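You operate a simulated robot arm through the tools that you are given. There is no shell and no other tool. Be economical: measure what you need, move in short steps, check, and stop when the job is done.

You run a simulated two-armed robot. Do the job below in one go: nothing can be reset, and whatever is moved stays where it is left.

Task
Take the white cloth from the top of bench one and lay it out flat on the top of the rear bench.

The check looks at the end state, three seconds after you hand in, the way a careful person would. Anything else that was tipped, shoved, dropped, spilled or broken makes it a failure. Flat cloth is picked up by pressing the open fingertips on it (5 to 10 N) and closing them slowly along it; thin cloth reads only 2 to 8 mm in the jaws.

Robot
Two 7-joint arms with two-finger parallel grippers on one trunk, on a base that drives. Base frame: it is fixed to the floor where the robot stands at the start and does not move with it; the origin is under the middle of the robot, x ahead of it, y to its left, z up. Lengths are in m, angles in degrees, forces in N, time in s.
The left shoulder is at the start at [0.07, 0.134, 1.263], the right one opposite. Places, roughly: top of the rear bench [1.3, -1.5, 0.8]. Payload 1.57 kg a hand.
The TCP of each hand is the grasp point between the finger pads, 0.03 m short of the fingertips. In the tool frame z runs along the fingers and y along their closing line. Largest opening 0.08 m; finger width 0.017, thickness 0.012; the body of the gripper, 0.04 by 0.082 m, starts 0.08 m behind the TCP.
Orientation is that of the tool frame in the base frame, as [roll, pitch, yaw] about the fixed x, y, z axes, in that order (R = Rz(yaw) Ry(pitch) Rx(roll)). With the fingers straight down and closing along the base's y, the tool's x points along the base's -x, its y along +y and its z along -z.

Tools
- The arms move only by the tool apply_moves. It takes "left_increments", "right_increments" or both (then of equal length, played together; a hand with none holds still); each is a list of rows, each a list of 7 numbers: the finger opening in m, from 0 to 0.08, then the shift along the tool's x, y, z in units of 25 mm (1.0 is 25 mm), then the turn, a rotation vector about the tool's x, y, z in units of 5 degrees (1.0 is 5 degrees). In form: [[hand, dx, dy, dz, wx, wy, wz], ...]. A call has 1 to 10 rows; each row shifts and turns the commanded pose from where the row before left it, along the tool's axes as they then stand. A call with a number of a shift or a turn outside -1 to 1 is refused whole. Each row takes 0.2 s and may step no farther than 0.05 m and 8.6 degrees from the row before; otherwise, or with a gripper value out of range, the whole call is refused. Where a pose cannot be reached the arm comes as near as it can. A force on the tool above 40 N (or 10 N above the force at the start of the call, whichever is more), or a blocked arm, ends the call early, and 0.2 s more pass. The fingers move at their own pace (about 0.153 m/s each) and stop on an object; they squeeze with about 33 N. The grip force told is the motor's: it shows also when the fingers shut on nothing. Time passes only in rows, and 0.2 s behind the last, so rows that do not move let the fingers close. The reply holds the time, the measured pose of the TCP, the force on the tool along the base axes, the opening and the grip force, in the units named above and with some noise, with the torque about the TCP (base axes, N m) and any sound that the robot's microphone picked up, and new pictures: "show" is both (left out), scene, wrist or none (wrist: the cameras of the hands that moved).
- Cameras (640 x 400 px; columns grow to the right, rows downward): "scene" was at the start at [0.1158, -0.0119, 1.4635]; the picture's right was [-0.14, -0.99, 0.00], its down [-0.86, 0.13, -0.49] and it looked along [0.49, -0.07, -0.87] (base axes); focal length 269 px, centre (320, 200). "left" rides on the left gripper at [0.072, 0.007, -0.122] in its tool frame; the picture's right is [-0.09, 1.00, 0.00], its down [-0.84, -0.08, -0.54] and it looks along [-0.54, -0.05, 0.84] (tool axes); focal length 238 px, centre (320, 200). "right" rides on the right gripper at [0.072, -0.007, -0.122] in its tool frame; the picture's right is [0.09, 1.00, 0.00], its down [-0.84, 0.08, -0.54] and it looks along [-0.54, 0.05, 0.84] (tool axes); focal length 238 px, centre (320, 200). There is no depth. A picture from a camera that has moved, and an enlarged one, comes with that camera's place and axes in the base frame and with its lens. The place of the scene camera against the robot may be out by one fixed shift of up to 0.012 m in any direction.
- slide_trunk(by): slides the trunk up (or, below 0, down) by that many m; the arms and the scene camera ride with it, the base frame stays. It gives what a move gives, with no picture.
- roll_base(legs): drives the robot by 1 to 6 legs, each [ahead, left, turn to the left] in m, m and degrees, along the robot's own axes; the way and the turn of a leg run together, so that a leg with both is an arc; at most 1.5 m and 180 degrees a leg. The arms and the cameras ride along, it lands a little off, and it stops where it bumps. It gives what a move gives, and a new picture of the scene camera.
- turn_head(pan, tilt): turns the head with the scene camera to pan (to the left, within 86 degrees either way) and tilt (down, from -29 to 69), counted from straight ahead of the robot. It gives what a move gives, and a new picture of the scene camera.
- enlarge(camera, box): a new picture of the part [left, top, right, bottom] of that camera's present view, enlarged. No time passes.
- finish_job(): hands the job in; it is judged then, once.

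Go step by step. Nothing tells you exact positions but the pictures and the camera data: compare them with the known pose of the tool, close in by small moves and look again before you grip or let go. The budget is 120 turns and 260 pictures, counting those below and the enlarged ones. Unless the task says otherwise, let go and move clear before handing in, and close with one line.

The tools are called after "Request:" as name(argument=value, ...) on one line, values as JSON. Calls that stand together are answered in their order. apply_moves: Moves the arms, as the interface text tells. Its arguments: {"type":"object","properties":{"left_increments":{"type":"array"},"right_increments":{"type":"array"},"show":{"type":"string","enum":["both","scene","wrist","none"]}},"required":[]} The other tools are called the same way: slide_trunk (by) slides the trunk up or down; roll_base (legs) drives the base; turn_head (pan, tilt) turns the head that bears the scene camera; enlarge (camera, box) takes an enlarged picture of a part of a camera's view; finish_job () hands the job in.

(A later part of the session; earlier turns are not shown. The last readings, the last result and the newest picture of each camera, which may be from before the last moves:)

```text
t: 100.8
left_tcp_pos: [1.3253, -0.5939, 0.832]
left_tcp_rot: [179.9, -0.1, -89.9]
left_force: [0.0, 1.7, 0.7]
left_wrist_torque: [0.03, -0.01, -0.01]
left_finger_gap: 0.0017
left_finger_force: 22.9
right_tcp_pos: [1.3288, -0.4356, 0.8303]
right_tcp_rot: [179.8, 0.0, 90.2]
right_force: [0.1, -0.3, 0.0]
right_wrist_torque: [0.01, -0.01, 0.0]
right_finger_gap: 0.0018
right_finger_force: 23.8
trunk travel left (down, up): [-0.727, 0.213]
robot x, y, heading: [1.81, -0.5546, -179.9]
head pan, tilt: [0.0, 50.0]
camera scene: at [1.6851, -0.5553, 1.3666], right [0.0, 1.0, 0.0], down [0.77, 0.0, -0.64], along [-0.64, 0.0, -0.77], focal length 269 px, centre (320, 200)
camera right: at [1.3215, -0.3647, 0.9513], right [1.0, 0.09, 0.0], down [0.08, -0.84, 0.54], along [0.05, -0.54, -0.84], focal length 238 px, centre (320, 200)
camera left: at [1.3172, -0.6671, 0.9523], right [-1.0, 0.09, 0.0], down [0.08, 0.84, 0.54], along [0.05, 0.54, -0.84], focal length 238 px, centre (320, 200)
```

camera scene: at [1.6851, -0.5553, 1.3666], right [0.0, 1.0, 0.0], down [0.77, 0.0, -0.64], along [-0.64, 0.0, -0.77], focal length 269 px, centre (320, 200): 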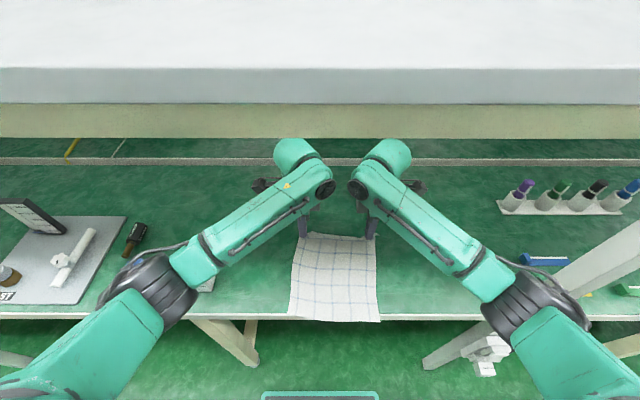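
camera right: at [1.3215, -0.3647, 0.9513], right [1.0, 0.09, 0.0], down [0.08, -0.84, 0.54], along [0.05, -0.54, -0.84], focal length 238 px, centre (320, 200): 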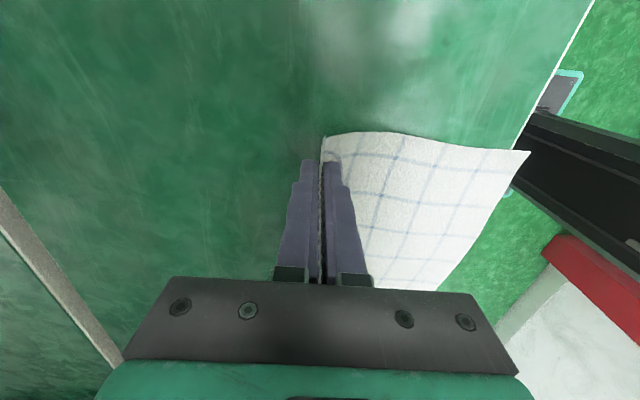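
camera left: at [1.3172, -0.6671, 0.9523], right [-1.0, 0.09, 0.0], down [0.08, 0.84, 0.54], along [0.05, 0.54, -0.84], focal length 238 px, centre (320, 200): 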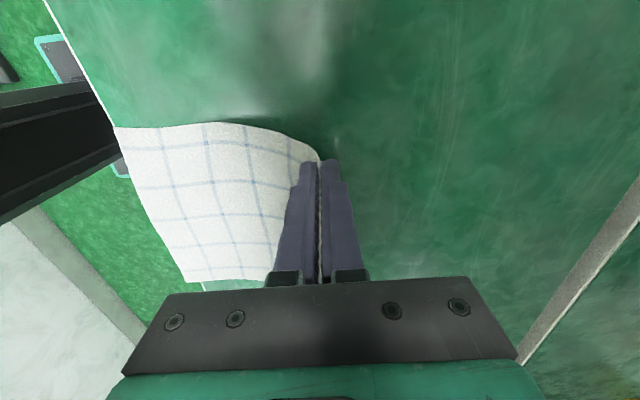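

That works very well. I'll push on to x about 1.215 so the trailing edge comes fully onto the bench, and descend to near contact.

Request:
apply_moves(left_increments=[[0, 0, 0.76, 0.15, 0, 0, 0], [0, 0, 0.76, 0.15, 0, 0, 0], [0, 0, 0.76, 0.2, 0, 0, 0], [0, 0, 0.76, 0.2, 0, 0, 0], [0, 0, 0.76, 0.3, 0, 0, 0], [0, 0, 0.76, 0.3, 0, 0, 0]], right_increments=[[0, 0, -0.78, 0.15, 0, 0, 0], [0, 0, -0.78, 0.15, 0, 0, 0], [0, 0, -0.78, 0.2, 0, 0, 0], [0, 0, -0.78, 0.2, 0, 0, 0], [0, 0, -0.78, 0.3, 0, 0, 0], [0, 0, -0.78, 0.3, 0, 0, 0]])

```text
t: 102.2
left_tcp_pos: [1.2356, -0.5983, 0.8028]
left_tcp_rot: [180.0, 0.2, -90.0]
left_force: [-0.5, 1.6, -0.1]
left_wrist_torque: [0.02, 0.02, -0.03]
left_finger_gap: 0.0018
left_finger_force: 23.7
left hand out of reach, approached as far as the arm can: row 5, 6
right_tcp_pos: [1.2213, -0.4373, 0.7964]
right_tcp_rot: [-180.0, 0.1, 90.4]
right_force: [0.8, -1.6, 1.2]
right_wrist_torque: [-0.05, 0.02, -0.04]
right_finger_gap: 0.0017
right_finger_force: 23.9
right hand out of reach, approached as far as the arm can: row 6
trunk travel left (down, up): [-0.727, 0.213]
robot x, y, heading: [1.8074, -0.5532, -179.8]
head pan, tilt: [0.0, 50.0]
camera scene: at [1.6865, -0.5565, 1.3668], right [0.0, 1.0, 0.0], down [0.77, 0.0, -0.64], along [-0.64, 0.0, -0.77], focal length 269 px, centre (320, 200)
camera right: at [1.2132, -0.3662, 0.9188], right [0.99, 0.1, 0.0], down [0.08, -0.84, 0.54], along [0.05, -0.54, -0.84], focal length 238 px, centre (320, 200)
camera left: at [1.2284, -0.6715, 0.9242], right [-1.0, 0.09, 0.0], down [0.08, 0.84, 0.54], along [0.05, 0.54, -0.84], focal length 238 px, centre (320, 200)
```

scene: 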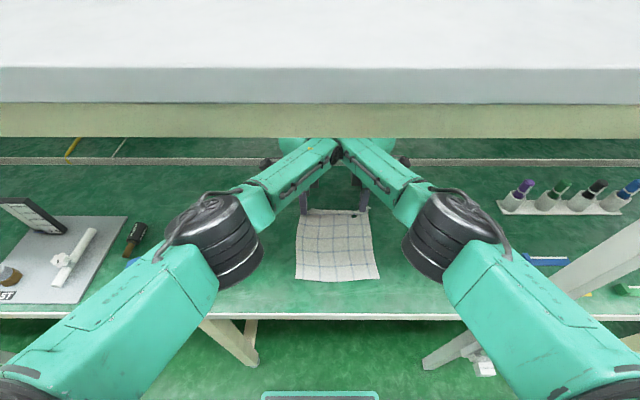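
right: 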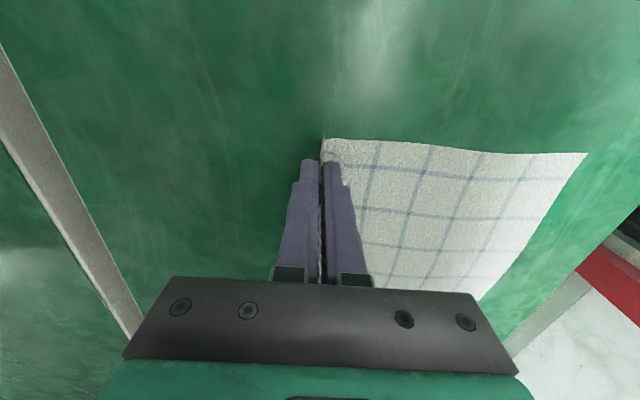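
left: 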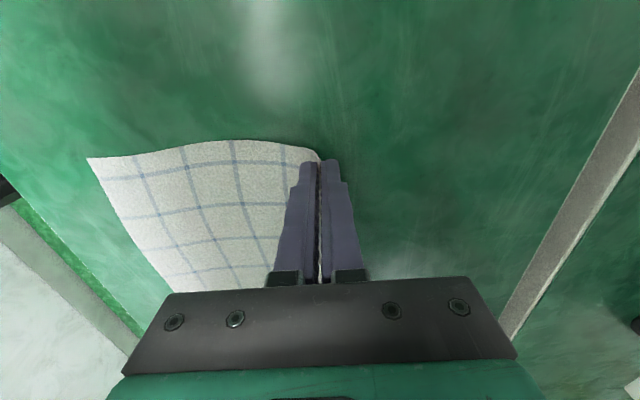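

The cloth is fully on the bench. The left arm is at its reach limit, a little short, and lowering the shoulders will help. I'll raise the hands slightly and then slide the trunk down.

Request:
apply_moves(left_increments=[[0, 0, 0, -0.8, 0, 0, 0], [0, 0, 0, -0.8, 0, 0, 0], [0, 0, 0, -0.8, 0, 0, 0]], right_increments=[[0, 0, 0, -0.8, 0, 0, 0], [0, 0, 0, -0.8, 0, 0, 0], [0, 0, 0, -0.8, 0, 0, 0]], show="none")

Request:
slide_trunk(by=-0.065)

```text
t: 103.0
left_tcp_pos: [1.2362, -0.5979, 0.8631]
left_tcp_rot: [180.0, -0.1, -89.9]
left_force: [0.6, 2.6, -1.4]
left_wrist_torque: [0.05, 0.01, 0.0]
left_finger_gap: 0.0017
left_finger_force: 23.2
right_tcp_pos: [1.2227, -0.4344, 0.8561]
right_tcp_rot: [179.9, 0.0, 90.2]
right_force: [-0.9, -1.6, 0.7]
right_wrist_torque: [-0.02, -0.04, -0.06]
right_finger_gap: 0.0018
right_finger_force: 23.2
trunk travel left (down, up): [-0.727, 0.213]
robot x, y, heading: [1.8127, -0.5523, -179.8]
head pan, tilt: [0.0, 50.0]
```

```text
t: 104.0
left_tcp_pos: [1.2366, -0.5985, 0.7984]
left_tcp_rot: [-180.0, 0.0, -89.8]
left_force: [0.2, 1.4, -0.1]
left_wrist_torque: [0.05, 0.04, -0.02]
left_finger_gap: 0.0018
left_finger_force: 23.3
right_tcp_pos: [1.2224, -0.4345, 0.7922]
right_tcp_rot: [-180.0, 0.0, 90.0]
right_force: [-0.1, -1.4, -0.6]
right_wrist_torque: [-0.05, -0.04, -0.05]
right_finger_gap: 0.0019
right_finger_force: 23.7
trunk travel left (down, up): [-0.662, 0.278]
robot x, y, heading: [1.8155, -0.5522, -180.1]
head pan, tilt: [0.0, 50.0]
```

Request:
apply_moves(left_increments=[[0, 0, 0.3, 0.2, 0, 0, 0], [0, 0, 0.2, 0.2, 0, 0, 0], [0, 0, 0, 0.08, 0, 0, 0]], right_increments=[[0, 0, 0, 0.1, 0, 0, 0], [0, 0, 0, 0.1, 0, 0, 0], [0, 0, 0, 0.04, 0, 0, 0]], show="both")

```text
t: 104.8
left_tcp_pos: [1.226, -0.5859, 0.7914]
left_tcp_rot: [179.5, 0.4, -92.1]
left_force: [0.0, 0.5, -0.1]
left_wrist_torque: [0.02, -0.01, -0.03]
left_finger_gap: 0.0018
left_finger_force: 23.2
left hand out of reach, approached as far as the arm can: row 2, 3
right_tcp_pos: [1.2221, -0.4358, 0.7845]
right_tcp_rot: [-180.0, 0.0, 90.1]
right_force: [-0.2, 0.6, 0.7]
right_wrist_torque: [0.01, -0.04, -0.02]
right_finger_gap: 0.0017
right_finger_force: 23.6
trunk travel left (down, up): [-0.662, 0.278]
robot x, y, heading: [1.8124, -0.5551, -179.8]
head pan, tilt: [0.0, 50.0]
camera scene: at [1.6863, -0.5552, 1.3017], right [0.0, 1.0, 0.0], down [0.77, 0.0, -0.64], along [-0.64, 0.0, -0.77], focal length 269 px, centre (320, 200)
camera right: at [1.2138, -0.3639, 0.9072], right [1.0, 0.09, 0.0], down [0.08, -0.84, 0.54], along [0.05, -0.54, -0.84], focal length 238 px, centre (320, 200)
camera left: at [1.2163, -0.659, 0.9124], right [-0.99, 0.13, 0.01], down [0.11, 0.83, 0.55], along [0.06, 0.54, -0.84], focal length 238 px, centre (320, 200)
```

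scene: 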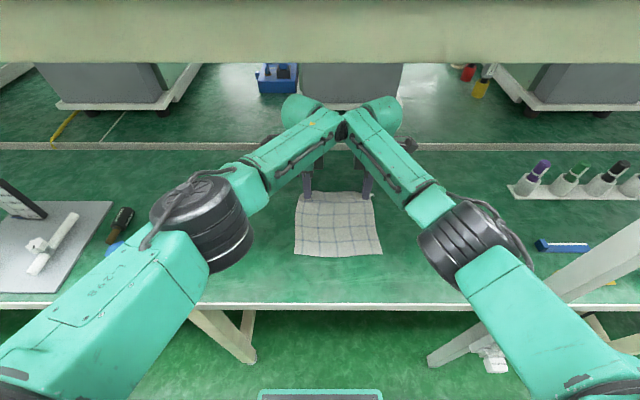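
right: 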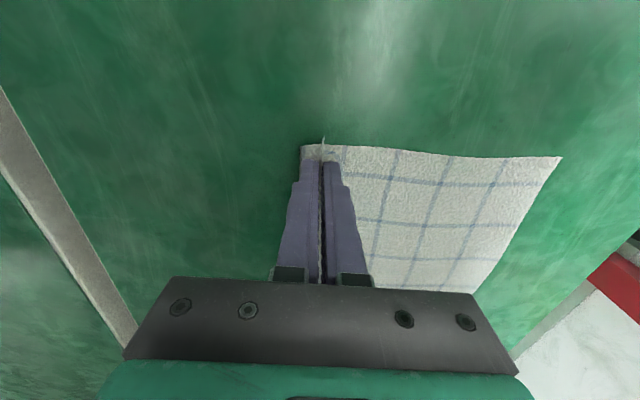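
left: 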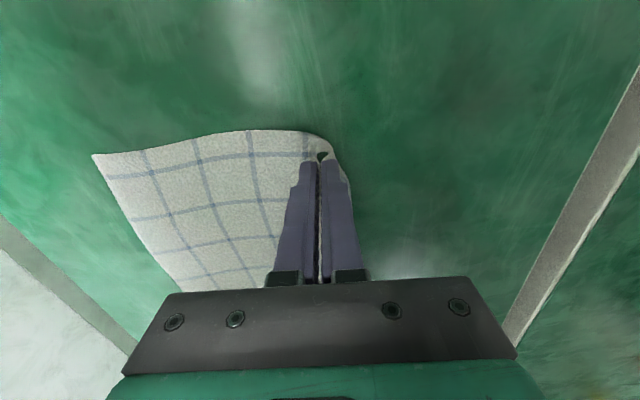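

The left arm is at its limit and crowding inward. I'll bring the base 3 cm closer for slack, then square up the left hand so the edge is taut.

Request:
roll_base(legs=[[0.03, 0, 0]])

Request:
apply_moves(left_increments=[[0, 0.25, -0.3, 0, 0, 0, -0.4], [0, 0.25, -0.3, 0, 0, 0, 0], [0, 0, 0, 0.1, 0, 0, 0]], right_increments=[[0, 0, 0.3, 0, 0, 0, 0], [0, 0, 0.1, 0, 0, 0, 0], [0, 0, 0, 0, 0, 0, 0]], show="none")

```text
t: 105.7
left_tcp_pos: [1.1964, -0.5856, 0.7924]
left_tcp_rot: [179.4, 0.3, -92.1]
left_force: [0.2, -0.3, 0.4]
left_wrist_torque: [0.03, -0.01, -0.05]
left_finger_gap: 0.0015
left_finger_force: 23.1
right_tcp_pos: [1.1916, -0.4347, 0.7857]
right_tcp_rot: [-180.0, 0.1, 90.1]
right_force: [-0.3, 0.3, -0.3]
right_wrist_torque: [-0.03, 0.01, 0.0]
right_finger_gap: 0.002
right_finger_force: 23.5
trunk travel left (down, up): [-0.662, 0.278]
robot x, y, heading: [1.7786, -0.5511, -180.2]
head pan, tilt: [0.0, 50.0]
camera scene: at [1.6575, -0.5549, 1.3018], right [0.0, 1.0, 0.0], down [0.77, 0.0, -0.64], along [-0.64, 0.0, -0.77], focal length 269 px, centre (320, 200)
```

scene: 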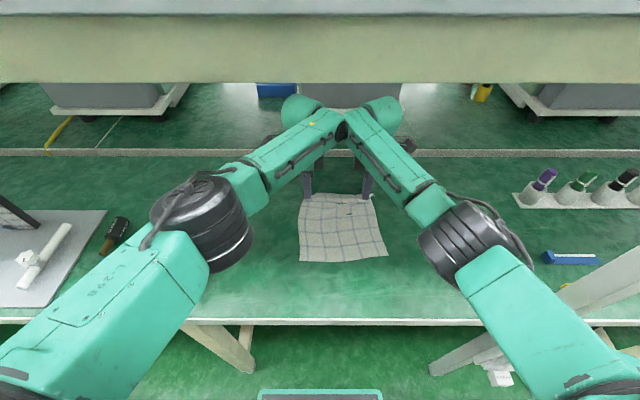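

```text
t: 106.5
left_tcp_pos: [1.2117, -0.5974, 0.7892]
left_tcp_rot: [179.6, 0.3, -90.1]
left_force: [-0.3, 1.0, 0.2]
left_wrist_torque: [0.02, -0.01, -0.03]
left_finger_gap: 0.0016
left_finger_force: 23.5
right_tcp_pos: [1.2019, -0.4349, 0.7863]
right_tcp_rot: [180.0, 0.2, 90.1]
right_force: [0.3, -1.7, 0.1]
right_wrist_torque: [-0.05, 0.0, -0.03]
right_finger_gap: 0.0017
right_finger_force: 23.2
trunk travel left (down, up): [-0.662, 0.278]
robot x, y, heading: [1.7828, -0.553, -179.9]
head pan, tilt: [0.0, 50.0]
```

I'll drive forward 2 cm more so the cloth pulls taut again, with the left hand slightly forward to square the edge.

Request:
apply_moves(left_increments=[[0, 0, 0.25, 0, 0, 0, 0]], show="none")

Request:
roll_base(legs=[[0.02, 0, 0]])

Request:
enlarge(camera="scene", box=[250, 140, 430, 280])

```text
t: 106.9
left_tcp_pos: [1.2044, -0.5973, 0.7888]
left_tcp_rot: [179.6, 0.4, -90.2]
left_force: [-0.2, 0.9, -0.2]
left_wrist_torque: [0.03, -0.02, 0.0]
left_finger_gap: 0.0016
left_finger_force: 24.0
right_tcp_pos: [1.2022, -0.4337, 0.7846]
right_tcp_rot: [180.0, 0.0, 90.0]
right_force: [0.2, -1.4, -0.5]
right_wrist_torque: [-0.04, -0.01, -0.03]
right_finger_gap: 0.0016
right_finger_force: 23.6
trunk travel left (down, up): [-0.662, 0.278]
robot x, y, heading: [1.7841, -0.5527, -179.6]
head pan, tilt: [0.0, 50.0]
```

```text
t: 107.7
left_tcp_pos: [1.1857, -0.5983, 0.7909]
left_tcp_rot: [179.4, 0.4, -90.1]
left_force: [0.6, 0.8, 0.0]
left_wrist_torque: [0.04, 0.03, -0.04]
left_finger_gap: 0.0017
left_finger_force: 23.2
right_tcp_pos: [1.1829, -0.4352, 0.7851]
right_tcp_rot: [180.0, -0.1, 90.1]
right_force: [-0.6, -2.2, 0.3]
right_wrist_torque: [-0.02, 0.02, 0.0]
right_finger_gap: 0.0016
right_finger_force: 23.7
trunk travel left (down, up): [-0.662, 0.278]
robot x, y, heading: [1.7608, -0.554, -179.9]
head pan, tilt: [0.0, 50.0]
camera scene: at [1.6378, -0.555, 1.3019], right [0.0, 1.0, 0.0], down [0.77, 0.0, -0.64], along [-0.64, 0.0, -0.77], focal length 269 px, centre (320, 200)
```

scene: 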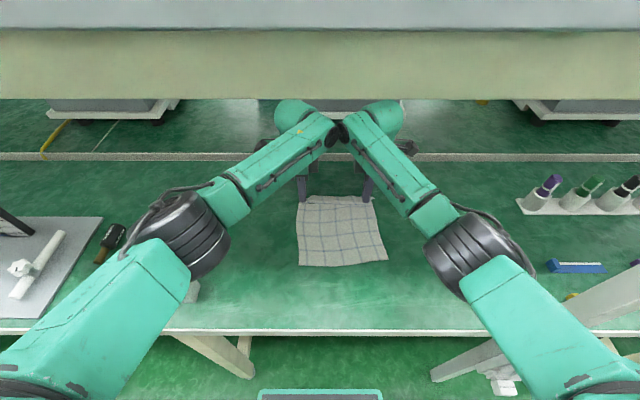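

```text
2.86 times, centred on (340, 210) of scene
camera zoom: at [1.6378, -0.555, 1.3019], right [0.0, 1.0, 0.0], down [0.77, 0.0, -0.64], along [-0.64, 0.0, -0.77], focal length 769 px, centre (263, 171)
```

zoom: 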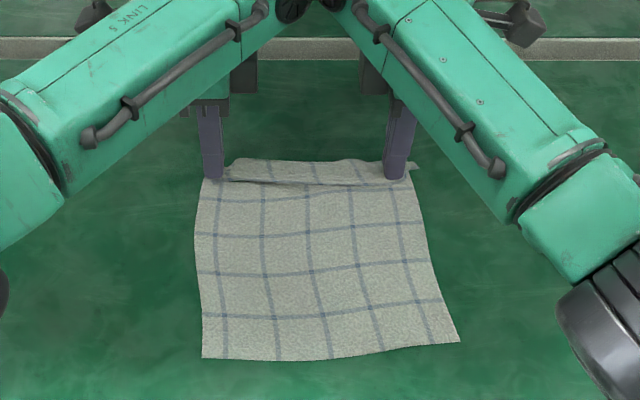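

The far margin is folded back on itself by about 2 cm at the jaws. I'll lift a few cm and tilt the fingers forward for reach, so I can unroll that edge by drawing it forward before releasing.

Request:
apply_moves(left_increments=[[0, 0, 0, -0.8, 0, 0, 0], [0, 0, 0, -0.8, 0, 0, 0], [0, 0, 0, 0, -1, 0, 0], [0, 0, 0, 0, -1, 0, 0], [0, 0, 0, 0, -1, 0, 0], [0, 0, 0, 0, -1, 0, 0], [0, 0, 0, 0, -1, 0, 0]], right_increments=[[0, 0, 0, -0.8, 0, 0, 0], [0, 0, 0, -0.8, 0, 0, 0], [0, 0, 0, 0, 1, 0, 0], [0, 0, 0, 0, 1, 0, 0], [0, 0, 0, 0, 1, 0, 0], [0, 0, 0, 0, 1, 0, 0], [0, 0, 0, 0, 1, 0, 0]])

```text
t: 109.2
left_tcp_pos: [1.1854, -0.5967, 0.8308]
left_tcp_rot: [154.4, 0.5, -90.1]
left_force: [-0.9, 1.1, -0.6]
left_wrist_torque: [0.0, -0.01, 0.01]
left_finger_gap: 0.0018
left_finger_force: 23.7
right_tcp_pos: [1.1835, -0.4361, 0.8248]
right_tcp_rot: [-155.0, 0.0, 90.1]
right_force: [-0.2, -1.6, 0.3]
right_wrist_torque: [0.01, -0.02, 0.04]
right_finger_gap: 0.0018
right_finger_force: 23.3
trunk travel left (down, up): [-0.662, 0.278]
robot x, y, heading: [1.7624, -0.5496, -179.7]
head pan, tilt: [0.0, 50.0]
camera scene: at [1.6371, -0.555, 1.3019], right [0.0, 1.0, 0.0], down [0.77, 0.0, -0.64], along [-0.64, 0.0, -0.77], focal length 269 px, centre (320, 200)
camera right: at [1.2266, -0.3642, 0.9383], right [0.9, 0.09, -0.42], down [0.3, -0.84, 0.46], along [-0.31, -0.54, -0.78], focal length 238 px, centre (320, 200)
camera left: at [1.2309, -0.6717, 0.9414], right [-0.9, 0.09, 0.43], down [0.31, 0.83, 0.46], along [-0.32, 0.55, -0.77], focal length 238 px, centre (320, 200)
```

scene: 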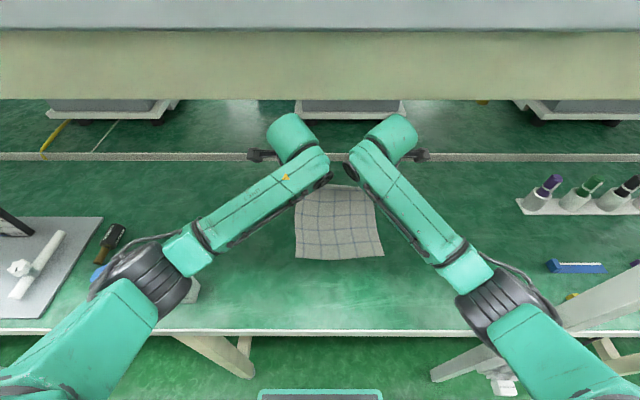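
right: 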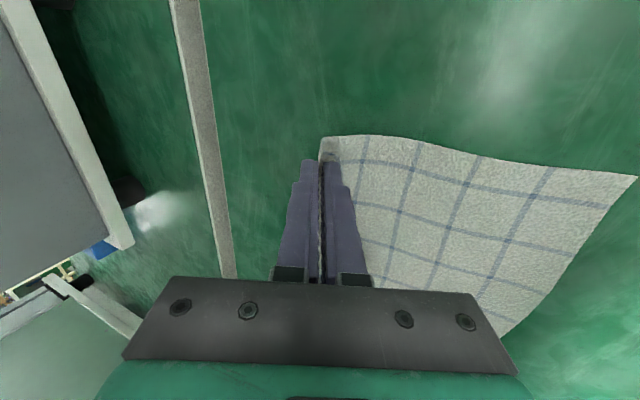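
left: 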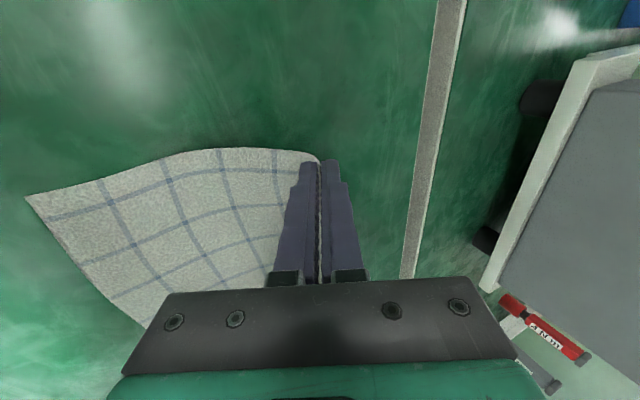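

The tilt works and the fold has opened. Now I'll go forward 5 cm, descending, to keep the sheet taut.

Request:
apply_moves(left_increments=[[0, 0, 0.362, 0.169, 0, 0, 0], [0, 0, 0.362, 0.169, 0, 0, 0], [0, 0, 0.193, 0.53, 0, 0, 0], [0, 0, 0.193, 0.53, 0, 0, 0], [0, 0, 0.193, 0.53, 0, 0, 0]], right_increments=[[0, 0, -0.362, 0.169, 0, 0, 0], [0, 0, -0.362, 0.169, 0, 0, 0], [0, 0, -0.227, 0.459, 0, 0, 0], [0, 0, -0.227, 0.459, 0, 0, 0], [0, 0, -0.227, 0.459, 0, 0, 0]])

Request:
enlarge(camera="scene", box=[250, 120, 430, 280])

```text
t: 110.5
left_tcp_pos: [1.1334, -0.5975, 0.8002]
left_tcp_rot: [154.5, 0.3, -90.3]
left_force: [-0.2, 0.7, -1.4]
left_wrist_torque: [0.0, 0.01, -0.03]
left_finger_gap: 0.0015
left_finger_force: 23.8
right_tcp_pos: [1.1312, -0.4356, 0.8008]
right_tcp_rot: [-155.1, 0.1, 90.2]
right_force: [0.5, -0.9, 0.1]
right_wrist_torque: [-0.02, 0.0, 0.03]
right_finger_gap: 0.0016
right_finger_force: 23.5
trunk travel left (down, up): [-0.662, 0.278]
robot x, y, heading: [1.7642, -0.5533, -179.9]
head pan, tilt: [0.0, 50.0]
camera scene: at [1.6357, -0.555, 1.3017], right [0.0, 1.0, 0.0], down [0.77, 0.0, -0.64], along [-0.64, 0.0, -0.77], focal length 269 px, centre (320, 200)
camera right: at [1.1757, -0.3645, 0.9134], right [0.9, 0.09, -0.42], down [0.3, -0.84, 0.46], along [-0.31, -0.54, -0.78], focal length 238 px, centre (320, 200)
camera left: at [1.1797, -0.6716, 0.9113], right [-0.9, 0.09, 0.43], down [0.31, 0.83, 0.46], along [-0.32, 0.55, -0.78], focal length 238 px, centre (320, 200)
```

scene: 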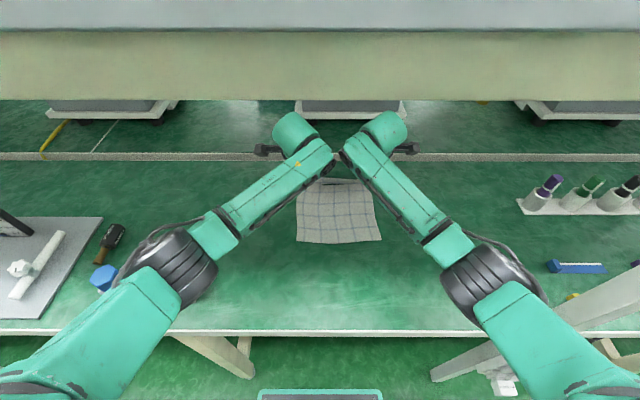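
right: 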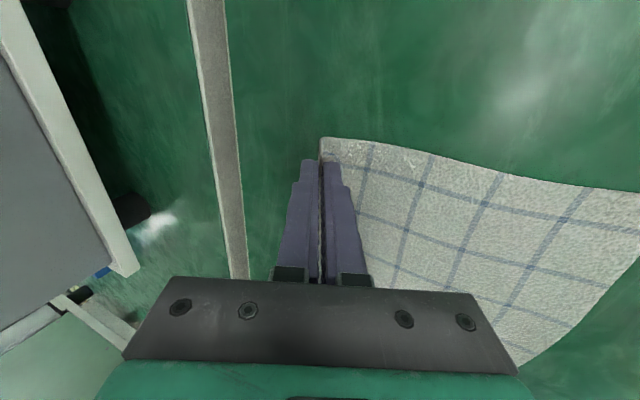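
left: 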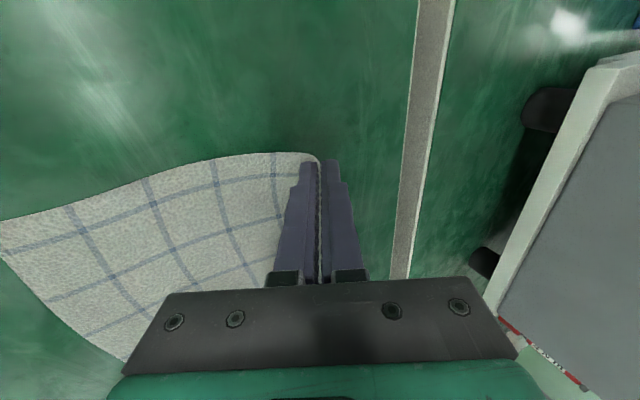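

```text
2.50 times, centred on (340, 200) of scene
camera zoom: at [1.6357, -0.555, 1.3017], right [0.0, 1.0, 0.0], down [0.77, 0.0, -0.64], along [-0.64, 0.0, -0.77], focal length 673 px, centre (270, 200)
```

zoom: 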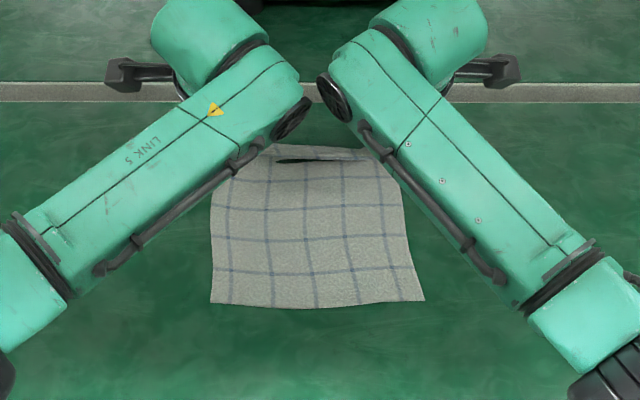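

The grip fold leaves a Z-shaped margin in this direction. A cleaner way is to raise the hands with more tilt under the shelf so the cloth hangs, then lay it while drawing the hands back toward the robot. I'll raise and tilt now.

Request:
apply_moves(left_increments=[[0, 0, 0.423, -0.906, -1, 0, 0], [0, 0, 0.5, -0.866, -1, 0, 0], [0, 0, 0.574, -0.819, -1, 0, 0], [0, 0, 0.643, -0.766, -1, 0, 0], [0, 0, 0.707, -0.707, -1, 0, 0]], right_increments=[[0, 0, -0.423, -0.906, 1, 0, 0], [0, 0, -0.5, -0.866, 1, 0, 0], [0, 0, -0.574, -0.819, 1, 0, 0], [0, 0, -0.643, -0.766, 1, 0, 0], [0, 0, -0.707, -0.707, 1, 0, 0]])

```text
t: 111.7
left_tcp_pos: [1.137, -0.5976, 0.9259]
left_tcp_rot: [129.4, 0.4, -90.1]
left_force: [-2.0, 1.2, -1.1]
left_wrist_torque: [0.04, -0.07, -0.01]
left_finger_gap: 0.0017
left_finger_force: 23.7
right_tcp_pos: [1.1322, -0.4359, 0.926]
right_tcp_rot: [-129.8, 0.0, 90.2]
right_force: [0.4, -0.1, 0.1]
right_wrist_torque: [-0.03, 0.0, 0.02]
right_finger_gap: 0.0018
right_finger_force: 23.7
trunk travel left (down, up): [-0.662, 0.278]
robot x, y, heading: [1.7628, -0.5533, -179.9]
head pan, tilt: [0.0, 50.0]
camera scene: at [1.6372, -0.555, 1.3018], right [0.0, 1.0, 0.0], down [0.77, 0.0, -0.64], along [-0.64, 0.0, -0.77], focal length 269 px, centre (320, 200)
camera right: at [1.22, -0.3638, 1.0099], right [0.64, 0.09, -0.76], down [0.47, -0.84, 0.29], along [-0.61, -0.54, -0.58], focal length 238 px, centre (320, 200)
camera left: at [1.2256, -0.6721, 1.0073], right [-0.63, 0.09, 0.77], down [0.47, 0.83, 0.29], along [-0.62, 0.55, -0.57], focal length 238 px, centre (320, 200)
```

scene: 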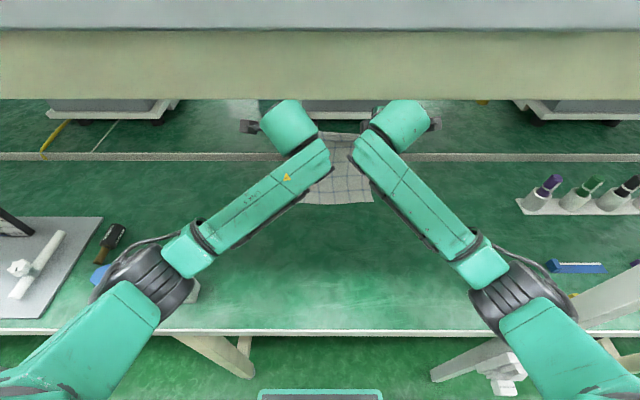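
right: 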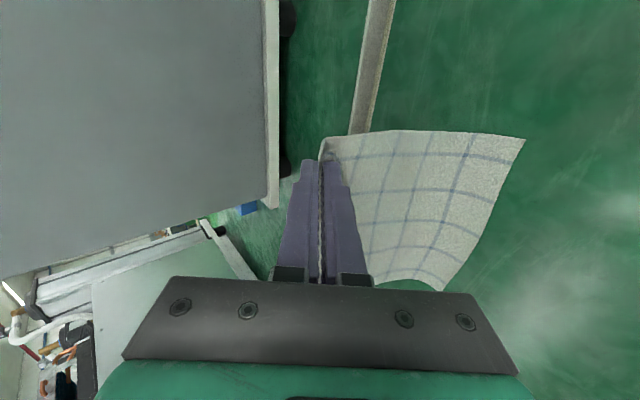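
left: 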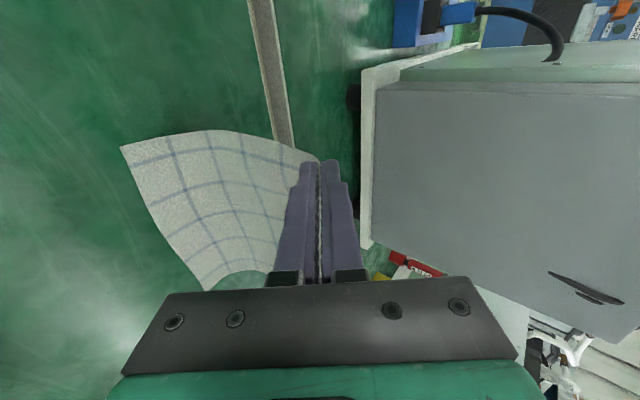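

Request:
apply_moves(left_increments=[[0, 0, 0.766, -0.643, -1, 0, 0], [0, 0, 0.819, -0.574, -1, 0, 0], [0, 0, 0, 0, 0, 0, 0]], right_increments=[[0, 0, -0.766, -0.643, 1, 0, 0], [0, 0, -0.819, -0.574, 1, 0, 0], [0, 0, 0, 0, 0, 0, 0]])

```text
t: 112.5
left_tcp_pos: [1.1367, -0.5988, 0.9768]
left_tcp_rot: [119.5, 0.5, -90.2]
left_force: [-0.5, 2.7, 0.1]
left_wrist_torque: [0.01, 0.01, -0.05]
left_finger_gap: 0.0018
left_finger_force: 23.6
right_tcp_pos: [1.1301, -0.4353, 0.9746]
right_tcp_rot: [-120.1, 0.0, 90.2]
right_force: [0.4, -1.2, 0.1]
right_wrist_torque: [-0.08, 0.0, 0.04]
right_finger_gap: 0.0017
right_finger_force: 23.5
trunk travel left (down, up): [-0.662, 0.278]
robot x, y, heading: [1.7649, -0.5516, -179.7]
head pan, tilt: [0.0, 50.0]
camera scene: at [1.636, -0.555, 1.3017], right [0.0, 1.0, 0.0], down [0.77, 0.0, -0.64], along [-0.64, 0.0, -0.77], focal length 269 px, centre (320, 200)
camera right: at [1.2321, -0.3635, 1.0423], right [0.5, 0.09, -0.86], down [0.51, -0.84, 0.2], along [-0.7, -0.54, -0.46], focal length 238 px, centre (320, 200)
camera left: at [1.238, -0.6727, 1.0402], right [-0.49, 0.09, 0.87], down [0.51, 0.83, 0.21], along [-0.71, 0.55, -0.45], focal length 238 px, centre (320, 200)
```

scene: 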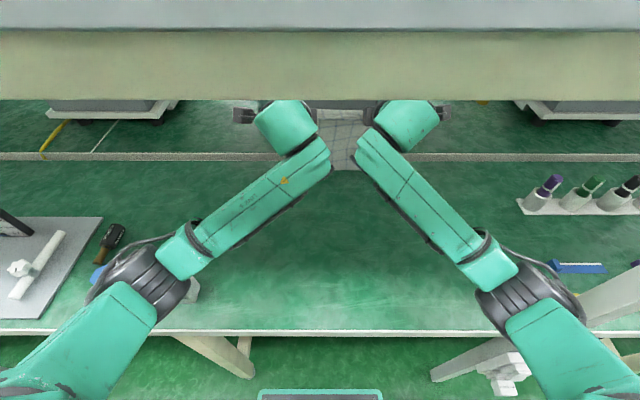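
right: 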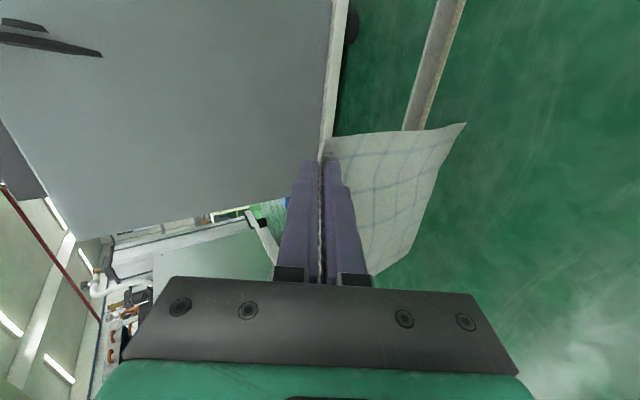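
left: 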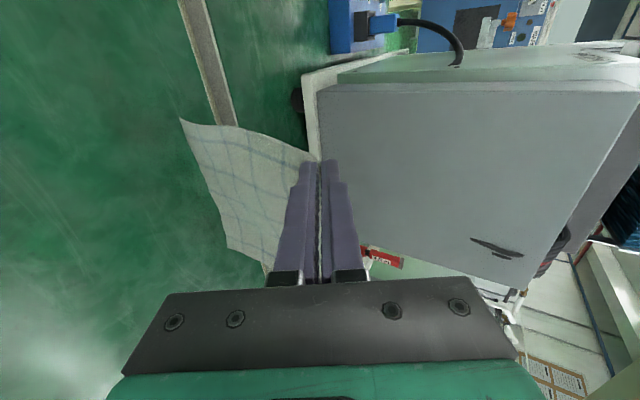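

The cloth now hangs free just above the bench at about x 1.11. I'll start laying it, touching the far edge down while drawing the hands back and down.

Request:
apply_moves(left_increments=[[0, 0, -0.68, 0.023, 0, 0, 0], [0, 0, -0.533, -0.524, 0, 0, 0], [0, 0, -0.533, -0.524, 0, 0, 0], [0, 0, -0.677, -0.533, 0, 0, 0], [0, 0, -0.746, -0.493, 0, 0, 0], [0, 0, -0.85, -0.433, 0, 0, 0]], right_increments=[[0, 0, 0.68, 0.023, 0, 0, 0], [0, 0, 0.533, -0.524, 0, 0, 0], [0, 0, 0.533, -0.524, 0, 0, 0], [0, 0, 0.677, -0.533, 0, 0, 0], [0, 0, 0.746, -0.493, 0, 0, 0], [0, 0, 0.85, -0.433, 0, 0, 0]])

```text
t: 113.8
left_tcp_pos: [1.2413, -0.5991, 0.9201]
left_tcp_rot: [119.4, 0.5, -90.1]
left_force: [0.5, 1.2, -1.2]
left_wrist_torque: [0.01, 0.02, -0.04]
left_finger_gap: 0.0019
left_finger_force: 23.3
right_tcp_pos: [1.2371, -0.4354, 0.9194]
right_tcp_rot: [-119.9, 0.1, 90.2]
right_force: [-0.5, -0.3, -0.1]
right_wrist_torque: [-0.03, -0.04, 0.06]
right_finger_gap: 0.0017
right_finger_force: 23.4
trunk travel left (down, up): [-0.662, 0.278]
robot x, y, heading: [1.7626, -0.5503, -179.9]
head pan, tilt: [0.0, 50.0]
camera scene: at [1.6377, -0.555, 1.3019], right [0.0, 1.0, 0.0], down [0.77, 0.0, -0.64], along [-0.64, 0.0, -0.77], focal length 269 px, centre (320, 200)
camera right: at [1.3376, -0.3639, 0.9864], right [0.5, 0.09, -0.86], down [0.51, -0.84, 0.2], along [-0.7, -0.54, -0.46], focal length 238 px, centre (320, 200)
camera left: at [1.3429, -0.6726, 0.9837], right [-0.49, 0.09, 0.87], down [0.51, 0.83, 0.21], along [-0.71, 0.55, -0.45], focal length 238 px, centre (320, 200)
```

scene: 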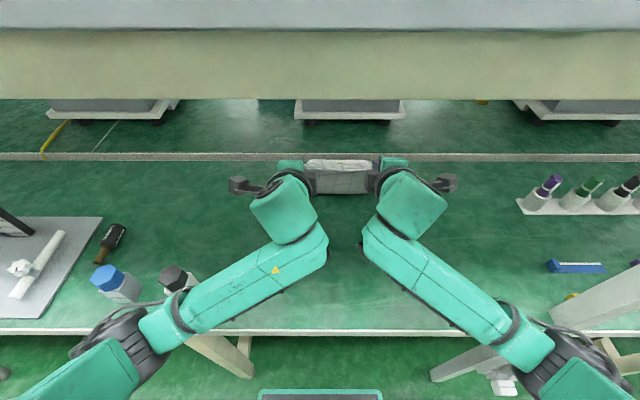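
right: 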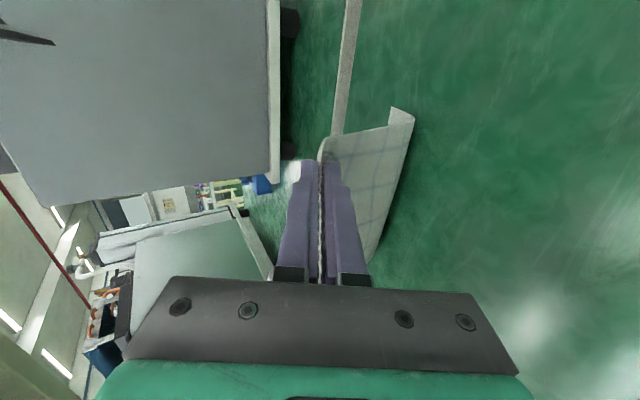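
left: 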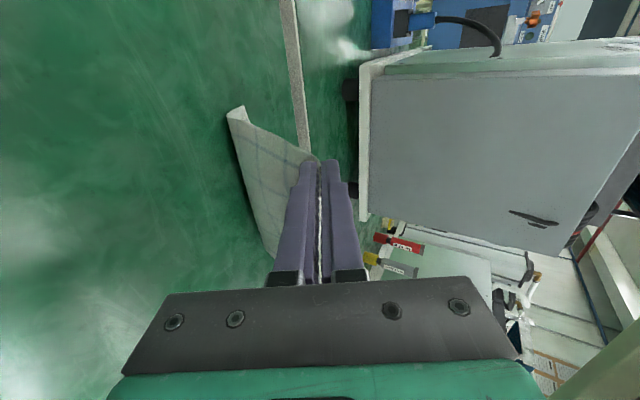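

The lip of the cloth now lies on the bench pointing forward, which is the right way. I'll continue diagonally back and down, easing the tilt.

Request:
apply_moves(left_increments=[[0, 0, -0.952, -0.328, 0, 0, 0], [0, 0, -0.952, -0.328, 1, 0, 0], [0, 0, -0.977, -0.243, 1, 0, 0], [0, 0, -0.995, -0.158, 1, 0, 0], [0, 0, -1, -0.071, 1, 0, 0]], right_increments=[[0, 0, 0.952, -0.328, 0, 0, 0], [0, 0, 0.952, -0.328, -1, 0, 0], [0, 0, 0.977, -0.243, -1, 0, 0], [0, 0, 0.995, -0.158, -1, 0, 0], [0, 0, 1, -0.071, -1, 0, 0]])

```text
t: 115.0
left_tcp_pos: [1.3349, -0.5981, 0.8351]
left_tcp_rot: [139.5, 0.4, -90.1]
left_force: [0.8, 0.9, 0.0]
left_wrist_torque: [-0.02, 0.03, -0.04]
left_finger_gap: 0.0017
left_finger_force: 23.2
right_tcp_pos: [1.3301, -0.436, 0.8372]
right_tcp_rot: [-140.1, 0.0, 90.2]
right_force: [0.4, -0.6, 0.3]
right_wrist_torque: [-0.03, -0.01, 0.03]
right_finger_gap: 0.0019
right_finger_force: 24.0
trunk travel left (down, up): [-0.662, 0.278]
robot x, y, heading: [1.7624, -0.5552, -179.9]
head pan, tilt: [0.0, 50.0]
camera scene: at [1.637, -0.555, 1.3018], right [0.0, 1.0, 0.0], down [0.77, 0.0, -0.64], along [-0.64, 0.0, -0.77], focal length 269 px, centre (320, 200)
camera right: at [1.403, -0.364, 0.9356], right [0.76, 0.09, -0.64], down [0.41, -0.84, 0.37], along [-0.5, -0.54, -0.68], focal length 238 px, centre (320, 200)
camera left: at [1.4076, -0.6721, 0.9308], right [-0.76, 0.09, 0.65], down [0.41, 0.83, 0.37], along [-0.51, 0.55, -0.67], focal length 238 px, centre (320, 200)
```

scene: 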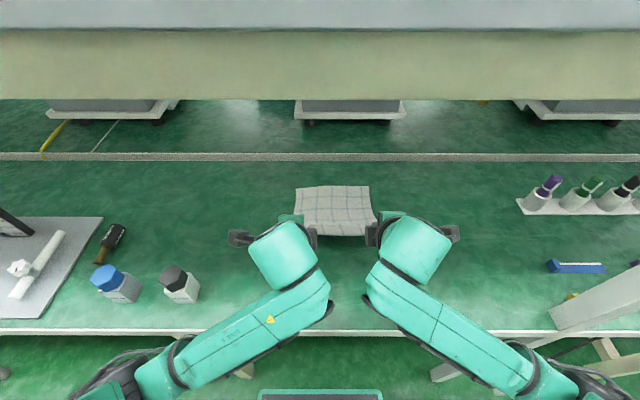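
right: 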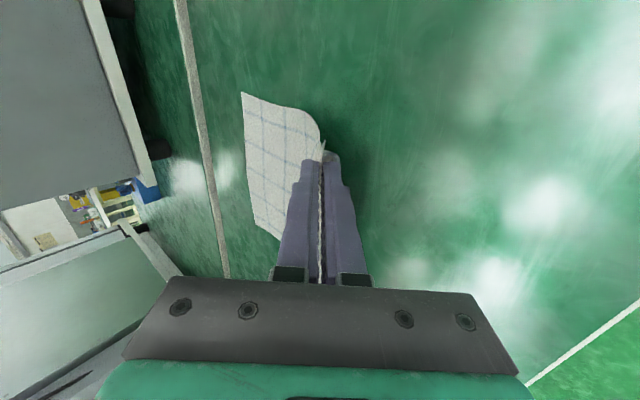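
left: 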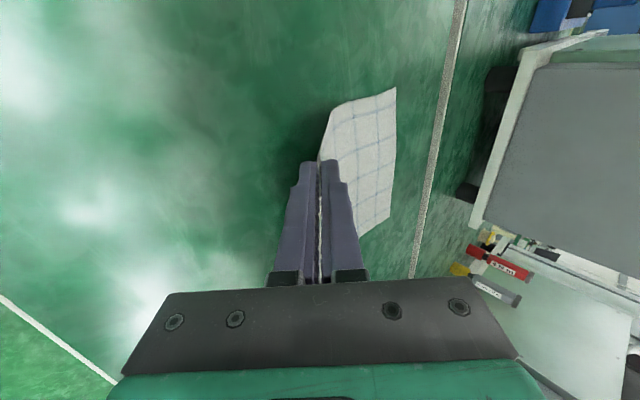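

The cloth is laying forward flat, far edge at about x 1.13. I'll finish the descent, with a little more back and more upright.

Request:
apply_moves(left_increments=[[0, 0, -0.367, 0.188, 1, 0, 0], [0, 0, -0.349, 0.219, 1, 0, 0], [0, 0, -0.329, 0.249, 1, 0, 0], [0, 0, -0.306, 0.276, 1, 0, 0]], right_increments=[[0, 0, 0.367, 0.188, -1, 0, 0], [0, 0, 0.349, 0.219, -1, 0, 0], [0, 0, 0.329, 0.249, -1, 0, 0], [0, 0, 0.306, 0.276, -1, 0, 0]])

```text
t: 116.0
left_tcp_pos: [1.3511, -0.5982, 0.7963]
left_tcp_rot: [159.6, 0.5, -90.0]
left_force: [0.5, 0.9, 0.5]
left_wrist_torque: [0.01, 0.01, -0.03]
left_finger_gap: 0.0017
left_finger_force: 23.5
right_tcp_pos: [1.3474, -0.4351, 0.7989]
right_tcp_rot: [-160.1, 0.0, 90.3]
right_force: [-0.1, -1.2, -0.3]
right_wrist_torque: [-0.05, -0.01, -0.01]
right_finger_gap: 0.0019
right_finger_force: 23.9
trunk travel left (down, up): [-0.662, 0.278]
robot x, y, heading: [1.7654, -0.5541, -179.9]
head pan, tilt: [0.0, 50.0]
camera scene: at [1.6359, -0.555, 1.3017], right [0.0, 1.0, 0.0], down [0.77, 0.0, -0.64], along [-0.64, 0.0, -0.77], focal length 269 px, centre (320, 200)
camera right: at [1.3805, -0.3638, 0.9165], right [0.94, 0.09, -0.34], down [0.26, -0.84, 0.48], along [-0.24, -0.54, -0.81], focal length 238 px, centre (320, 200)
camera left: at [1.3849, -0.6717, 0.9123], right [-0.93, 0.09, 0.35], down [0.26, 0.83, 0.49], along [-0.24, 0.55, -0.8], focal length 238 px, centre (320, 200)
```

scene: 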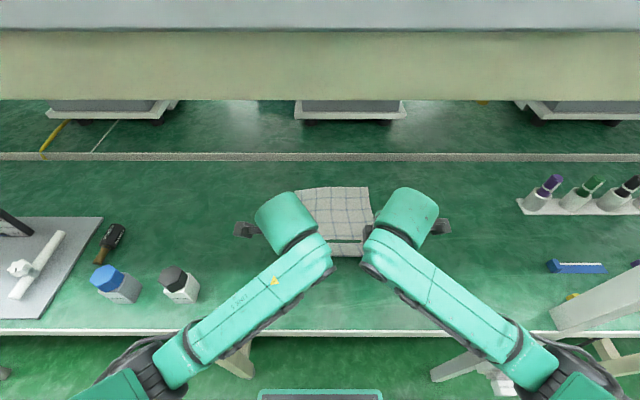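
right: 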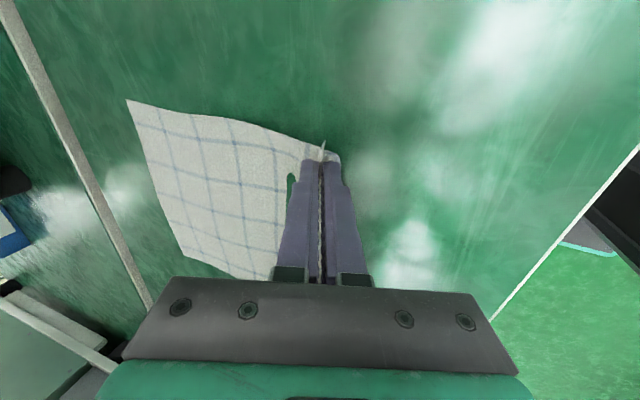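
left: 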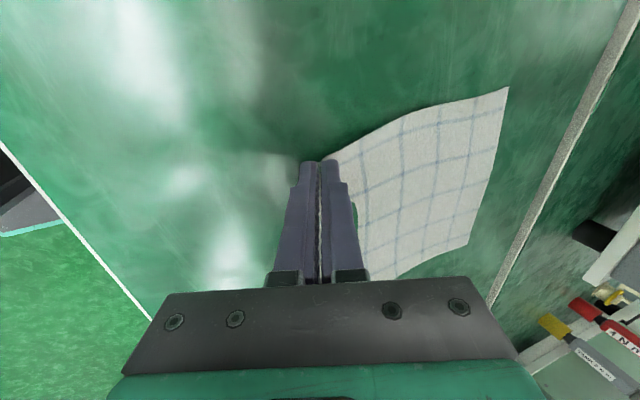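

Nearly down. I'll bring the hands upright and the tips to a few mm above the bench.

Request:
apply_moves(left_increments=[[0, 0, -0.154, 0.072, 1, 0, 0], [0, 0, -0.147, 0.085, 1, 0, 0], [0, 0, -0.139, 0.097, 1, 0, 0]], right_increments=[[0, 0, 0.154, 0.11, -1, 0, 0], [0, 0, 0.147, 0.12, -1, 0, 0], [0, 0, 0.139, 0.13, -1, 0, 0]])

Request:
enlarge(camera="right", box=[100, 80, 420, 300])

```text
t: 116.8
left_tcp_pos: [1.3593, -0.5983, 0.7879]
left_tcp_rot: [174.6, 0.5, -90.1]
left_force: [1.0, 1.1, 0.7]
left_wrist_torque: [0.03, 0.03, -0.03]
left_finger_gap: 0.0015
left_finger_force: 23.7
right_tcp_pos: [1.3548, -0.435, 0.7876]
right_tcp_rot: [-175.1, 0.0, 90.2]
right_force: [-0.3, -0.8, -0.2]
right_wrist_torque: [-0.02, -0.02, -0.01]
right_finger_gap: 0.0018
right_finger_force: 23.0
trunk travel left (down, up): [-0.662, 0.278]
robot x, y, heading: [1.767, -0.5516, -179.7]
head pan, tilt: [0.0, 50.0]
camera scene: at [1.6354, -0.5557, 1.3016], right [0.0, 1.0, 0.0], down [0.77, 0.0, -0.64], along [-0.64, 0.0, -0.77], focal length 269 px, centre (320, 200)
camera right: at [1.3571, -0.3643, 0.9099], right [0.99, 0.1, -0.08], down [0.13, -0.84, 0.53], along [-0.02, -0.54, -0.84], focal length 238 px, centre (320, 200)
camera left: at [1.3621, -0.6721, 0.908], right [-0.99, 0.09, 0.09], down [0.13, 0.83, 0.54], along [-0.03, 0.55, -0.84], focal length 238 px, centre (320, 200)
```

scene: 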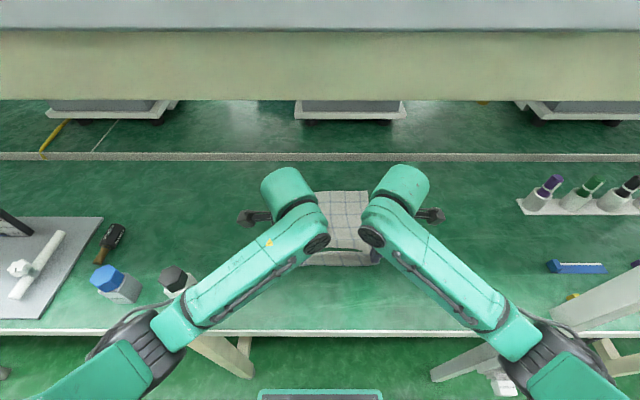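
right: 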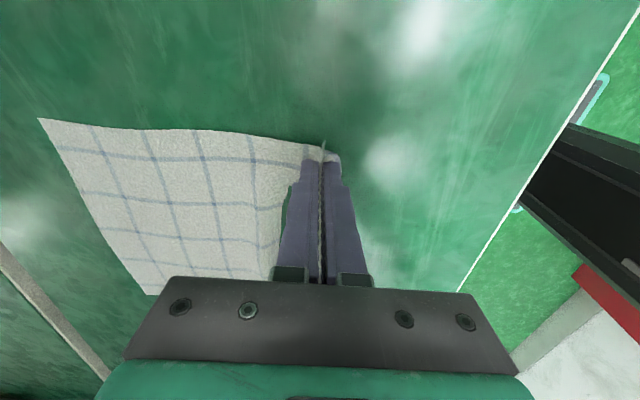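
left: 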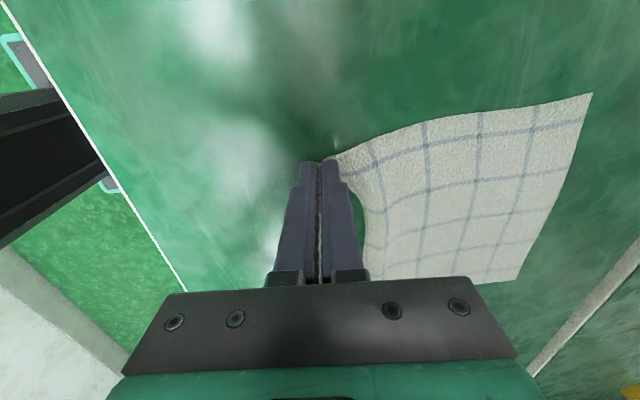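

```text
1.82 times, centred on (260, 190) of right
camera zoom: at [1.3571, -0.3643, 0.9099], right [0.99, 0.1, -0.08], down [0.13, -0.84, 0.53], along [-0.02, -0.54, -0.84], focal length 433 px, centre (429, 218)
```

zoom: 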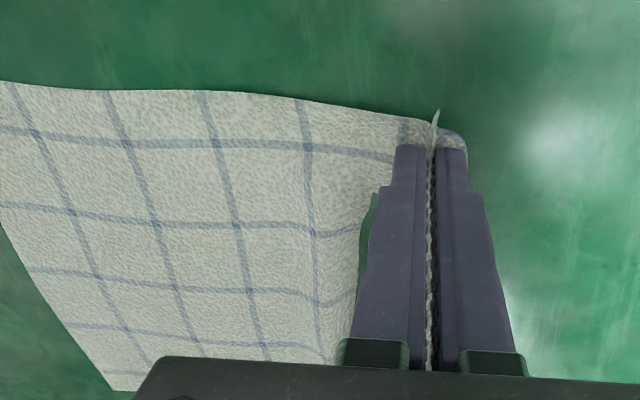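

I'll press lightly and open the fingers slowly, so they spread the grip fold flat again. First, down to contact.

Request:
apply_moves(left_increments=[[0, 0, 0, 0.15, 1, 0, 0], [0, 0, 0, 0.1, 0, 0, 0], [0, 0, 0, 0, 0, 0, 0]], right_increments=[[0, 0, 0, 0.15, -1, 0, 0], [0, 0, 0, 0.1, 0, 0, 0], [0, 0, 0, 0, 0, 0, 0]], show="none")

```text
t: 117.7
left_tcp_pos: [1.3593, -0.5979, 0.7833]
left_tcp_rot: [179.2, 0.5, -90.2]
left_force: [-4.4, 1.5, 9.9]
left_wrist_torque: [0.12, 0.16, -0.02]
left_finger_gap: 0.0019
left_finger_force: 23.4
right_tcp_pos: [1.3546, -0.4345, 0.7839]
right_tcp_rot: [-179.8, 0.1, 90.1]
right_force: [-3.7, -0.4, 11.0]
right_wrist_torque: [0.05, 0.11, 0.02]
right_finger_gap: 0.0016
right_finger_force: 23.5
trunk travel left (down, up): [-0.662, 0.278]
robot x, y, heading: [1.7654, -0.5502, -180.1]
head pan, tilt: [0.0, 50.0]
```

Contact on both sides is at about 10 N. Now I open slowly.

Request:
apply_moves(left_increments=[[0.003, 0, 0, 0, 0, 0, 0], [0.006, 0, 0, 0, 0, 0, 0], [0.01, 0, 0, 0, 0, 0, 0], [0.014, 0, 0, 0, 0, 0, 0], [0.018, 0, 0, 0, 0, 0, 0], [0.022, 0, 0, 0, 0, 0, 0], [0.026, 0, 0, 0, 0, 0, 0], [0.03, 0, 0, 0, 0, 0, 0], [0.032, 0, 0, 0, 0, 0, 0]], right_increments=[[0.003, 0, 0, 0, 0, 0, 0], [0.006, 0, 0, 0, 0, 0, 0], [0.01, 0, 0, 0, 0, 0, 0], [0.014, 0, 0, 0, 0, 0, 0], [0.018, 0, 0, 0, 0, 0, 0], [0.022, 0, 0, 0, 0, 0, 0], [0.026, 0, 0, 0, 0, 0, 0], [0.03, 0, 0, 0, 0, 0, 0], [0.032, 0, 0, 0, 0, 0, 0]], show="wrist")

```text
t: 119.7
left_tcp_pos: [1.3581, -0.5993, 0.7818]
left_tcp_rot: [179.5, 0.5, -90.0]
left_force: [-0.7, -0.4, 0.0]
left_wrist_torque: [-0.01, 0.02, 0.02]
left_finger_gap: 0.0321
left_finger_force: 0.0
right_tcp_pos: [1.355, -0.4347, 0.7816]
right_tcp_rot: [-180.0, 0.0, 90.1]
right_force: [-0.2, -0.3, 1.1]
right_wrist_torque: [0.0, 0.02, -0.03]
right_finger_gap: 0.0319
right_finger_force: 0.1
trunk travel left (down, up): [-0.662, 0.278]
robot x, y, heading: [1.7614, -0.5511, -179.8]
head pan, tilt: [0.0, 50.0]
camera right: at [1.3471, -0.3634, 0.9038], right [1.0, 0.09, 0.0], down [0.08, -0.84, 0.54], along [0.05, -0.54, -0.84], focal length 238 px, centre (320, 200)
camera left: at [1.3517, -0.6717, 0.9022], right [-1.0, 0.09, 0.01], down [0.08, 0.83, 0.55], along [0.04, 0.55, -0.84], focal length 238 px, centre (320, 200)
```

right: 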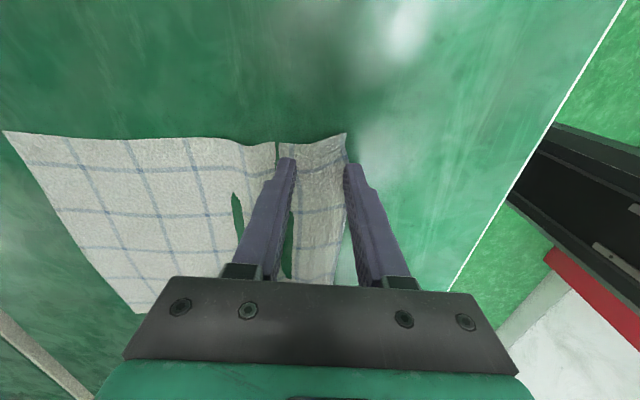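
left: 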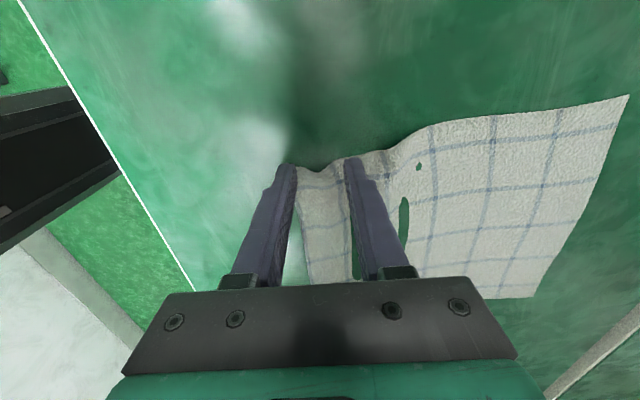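

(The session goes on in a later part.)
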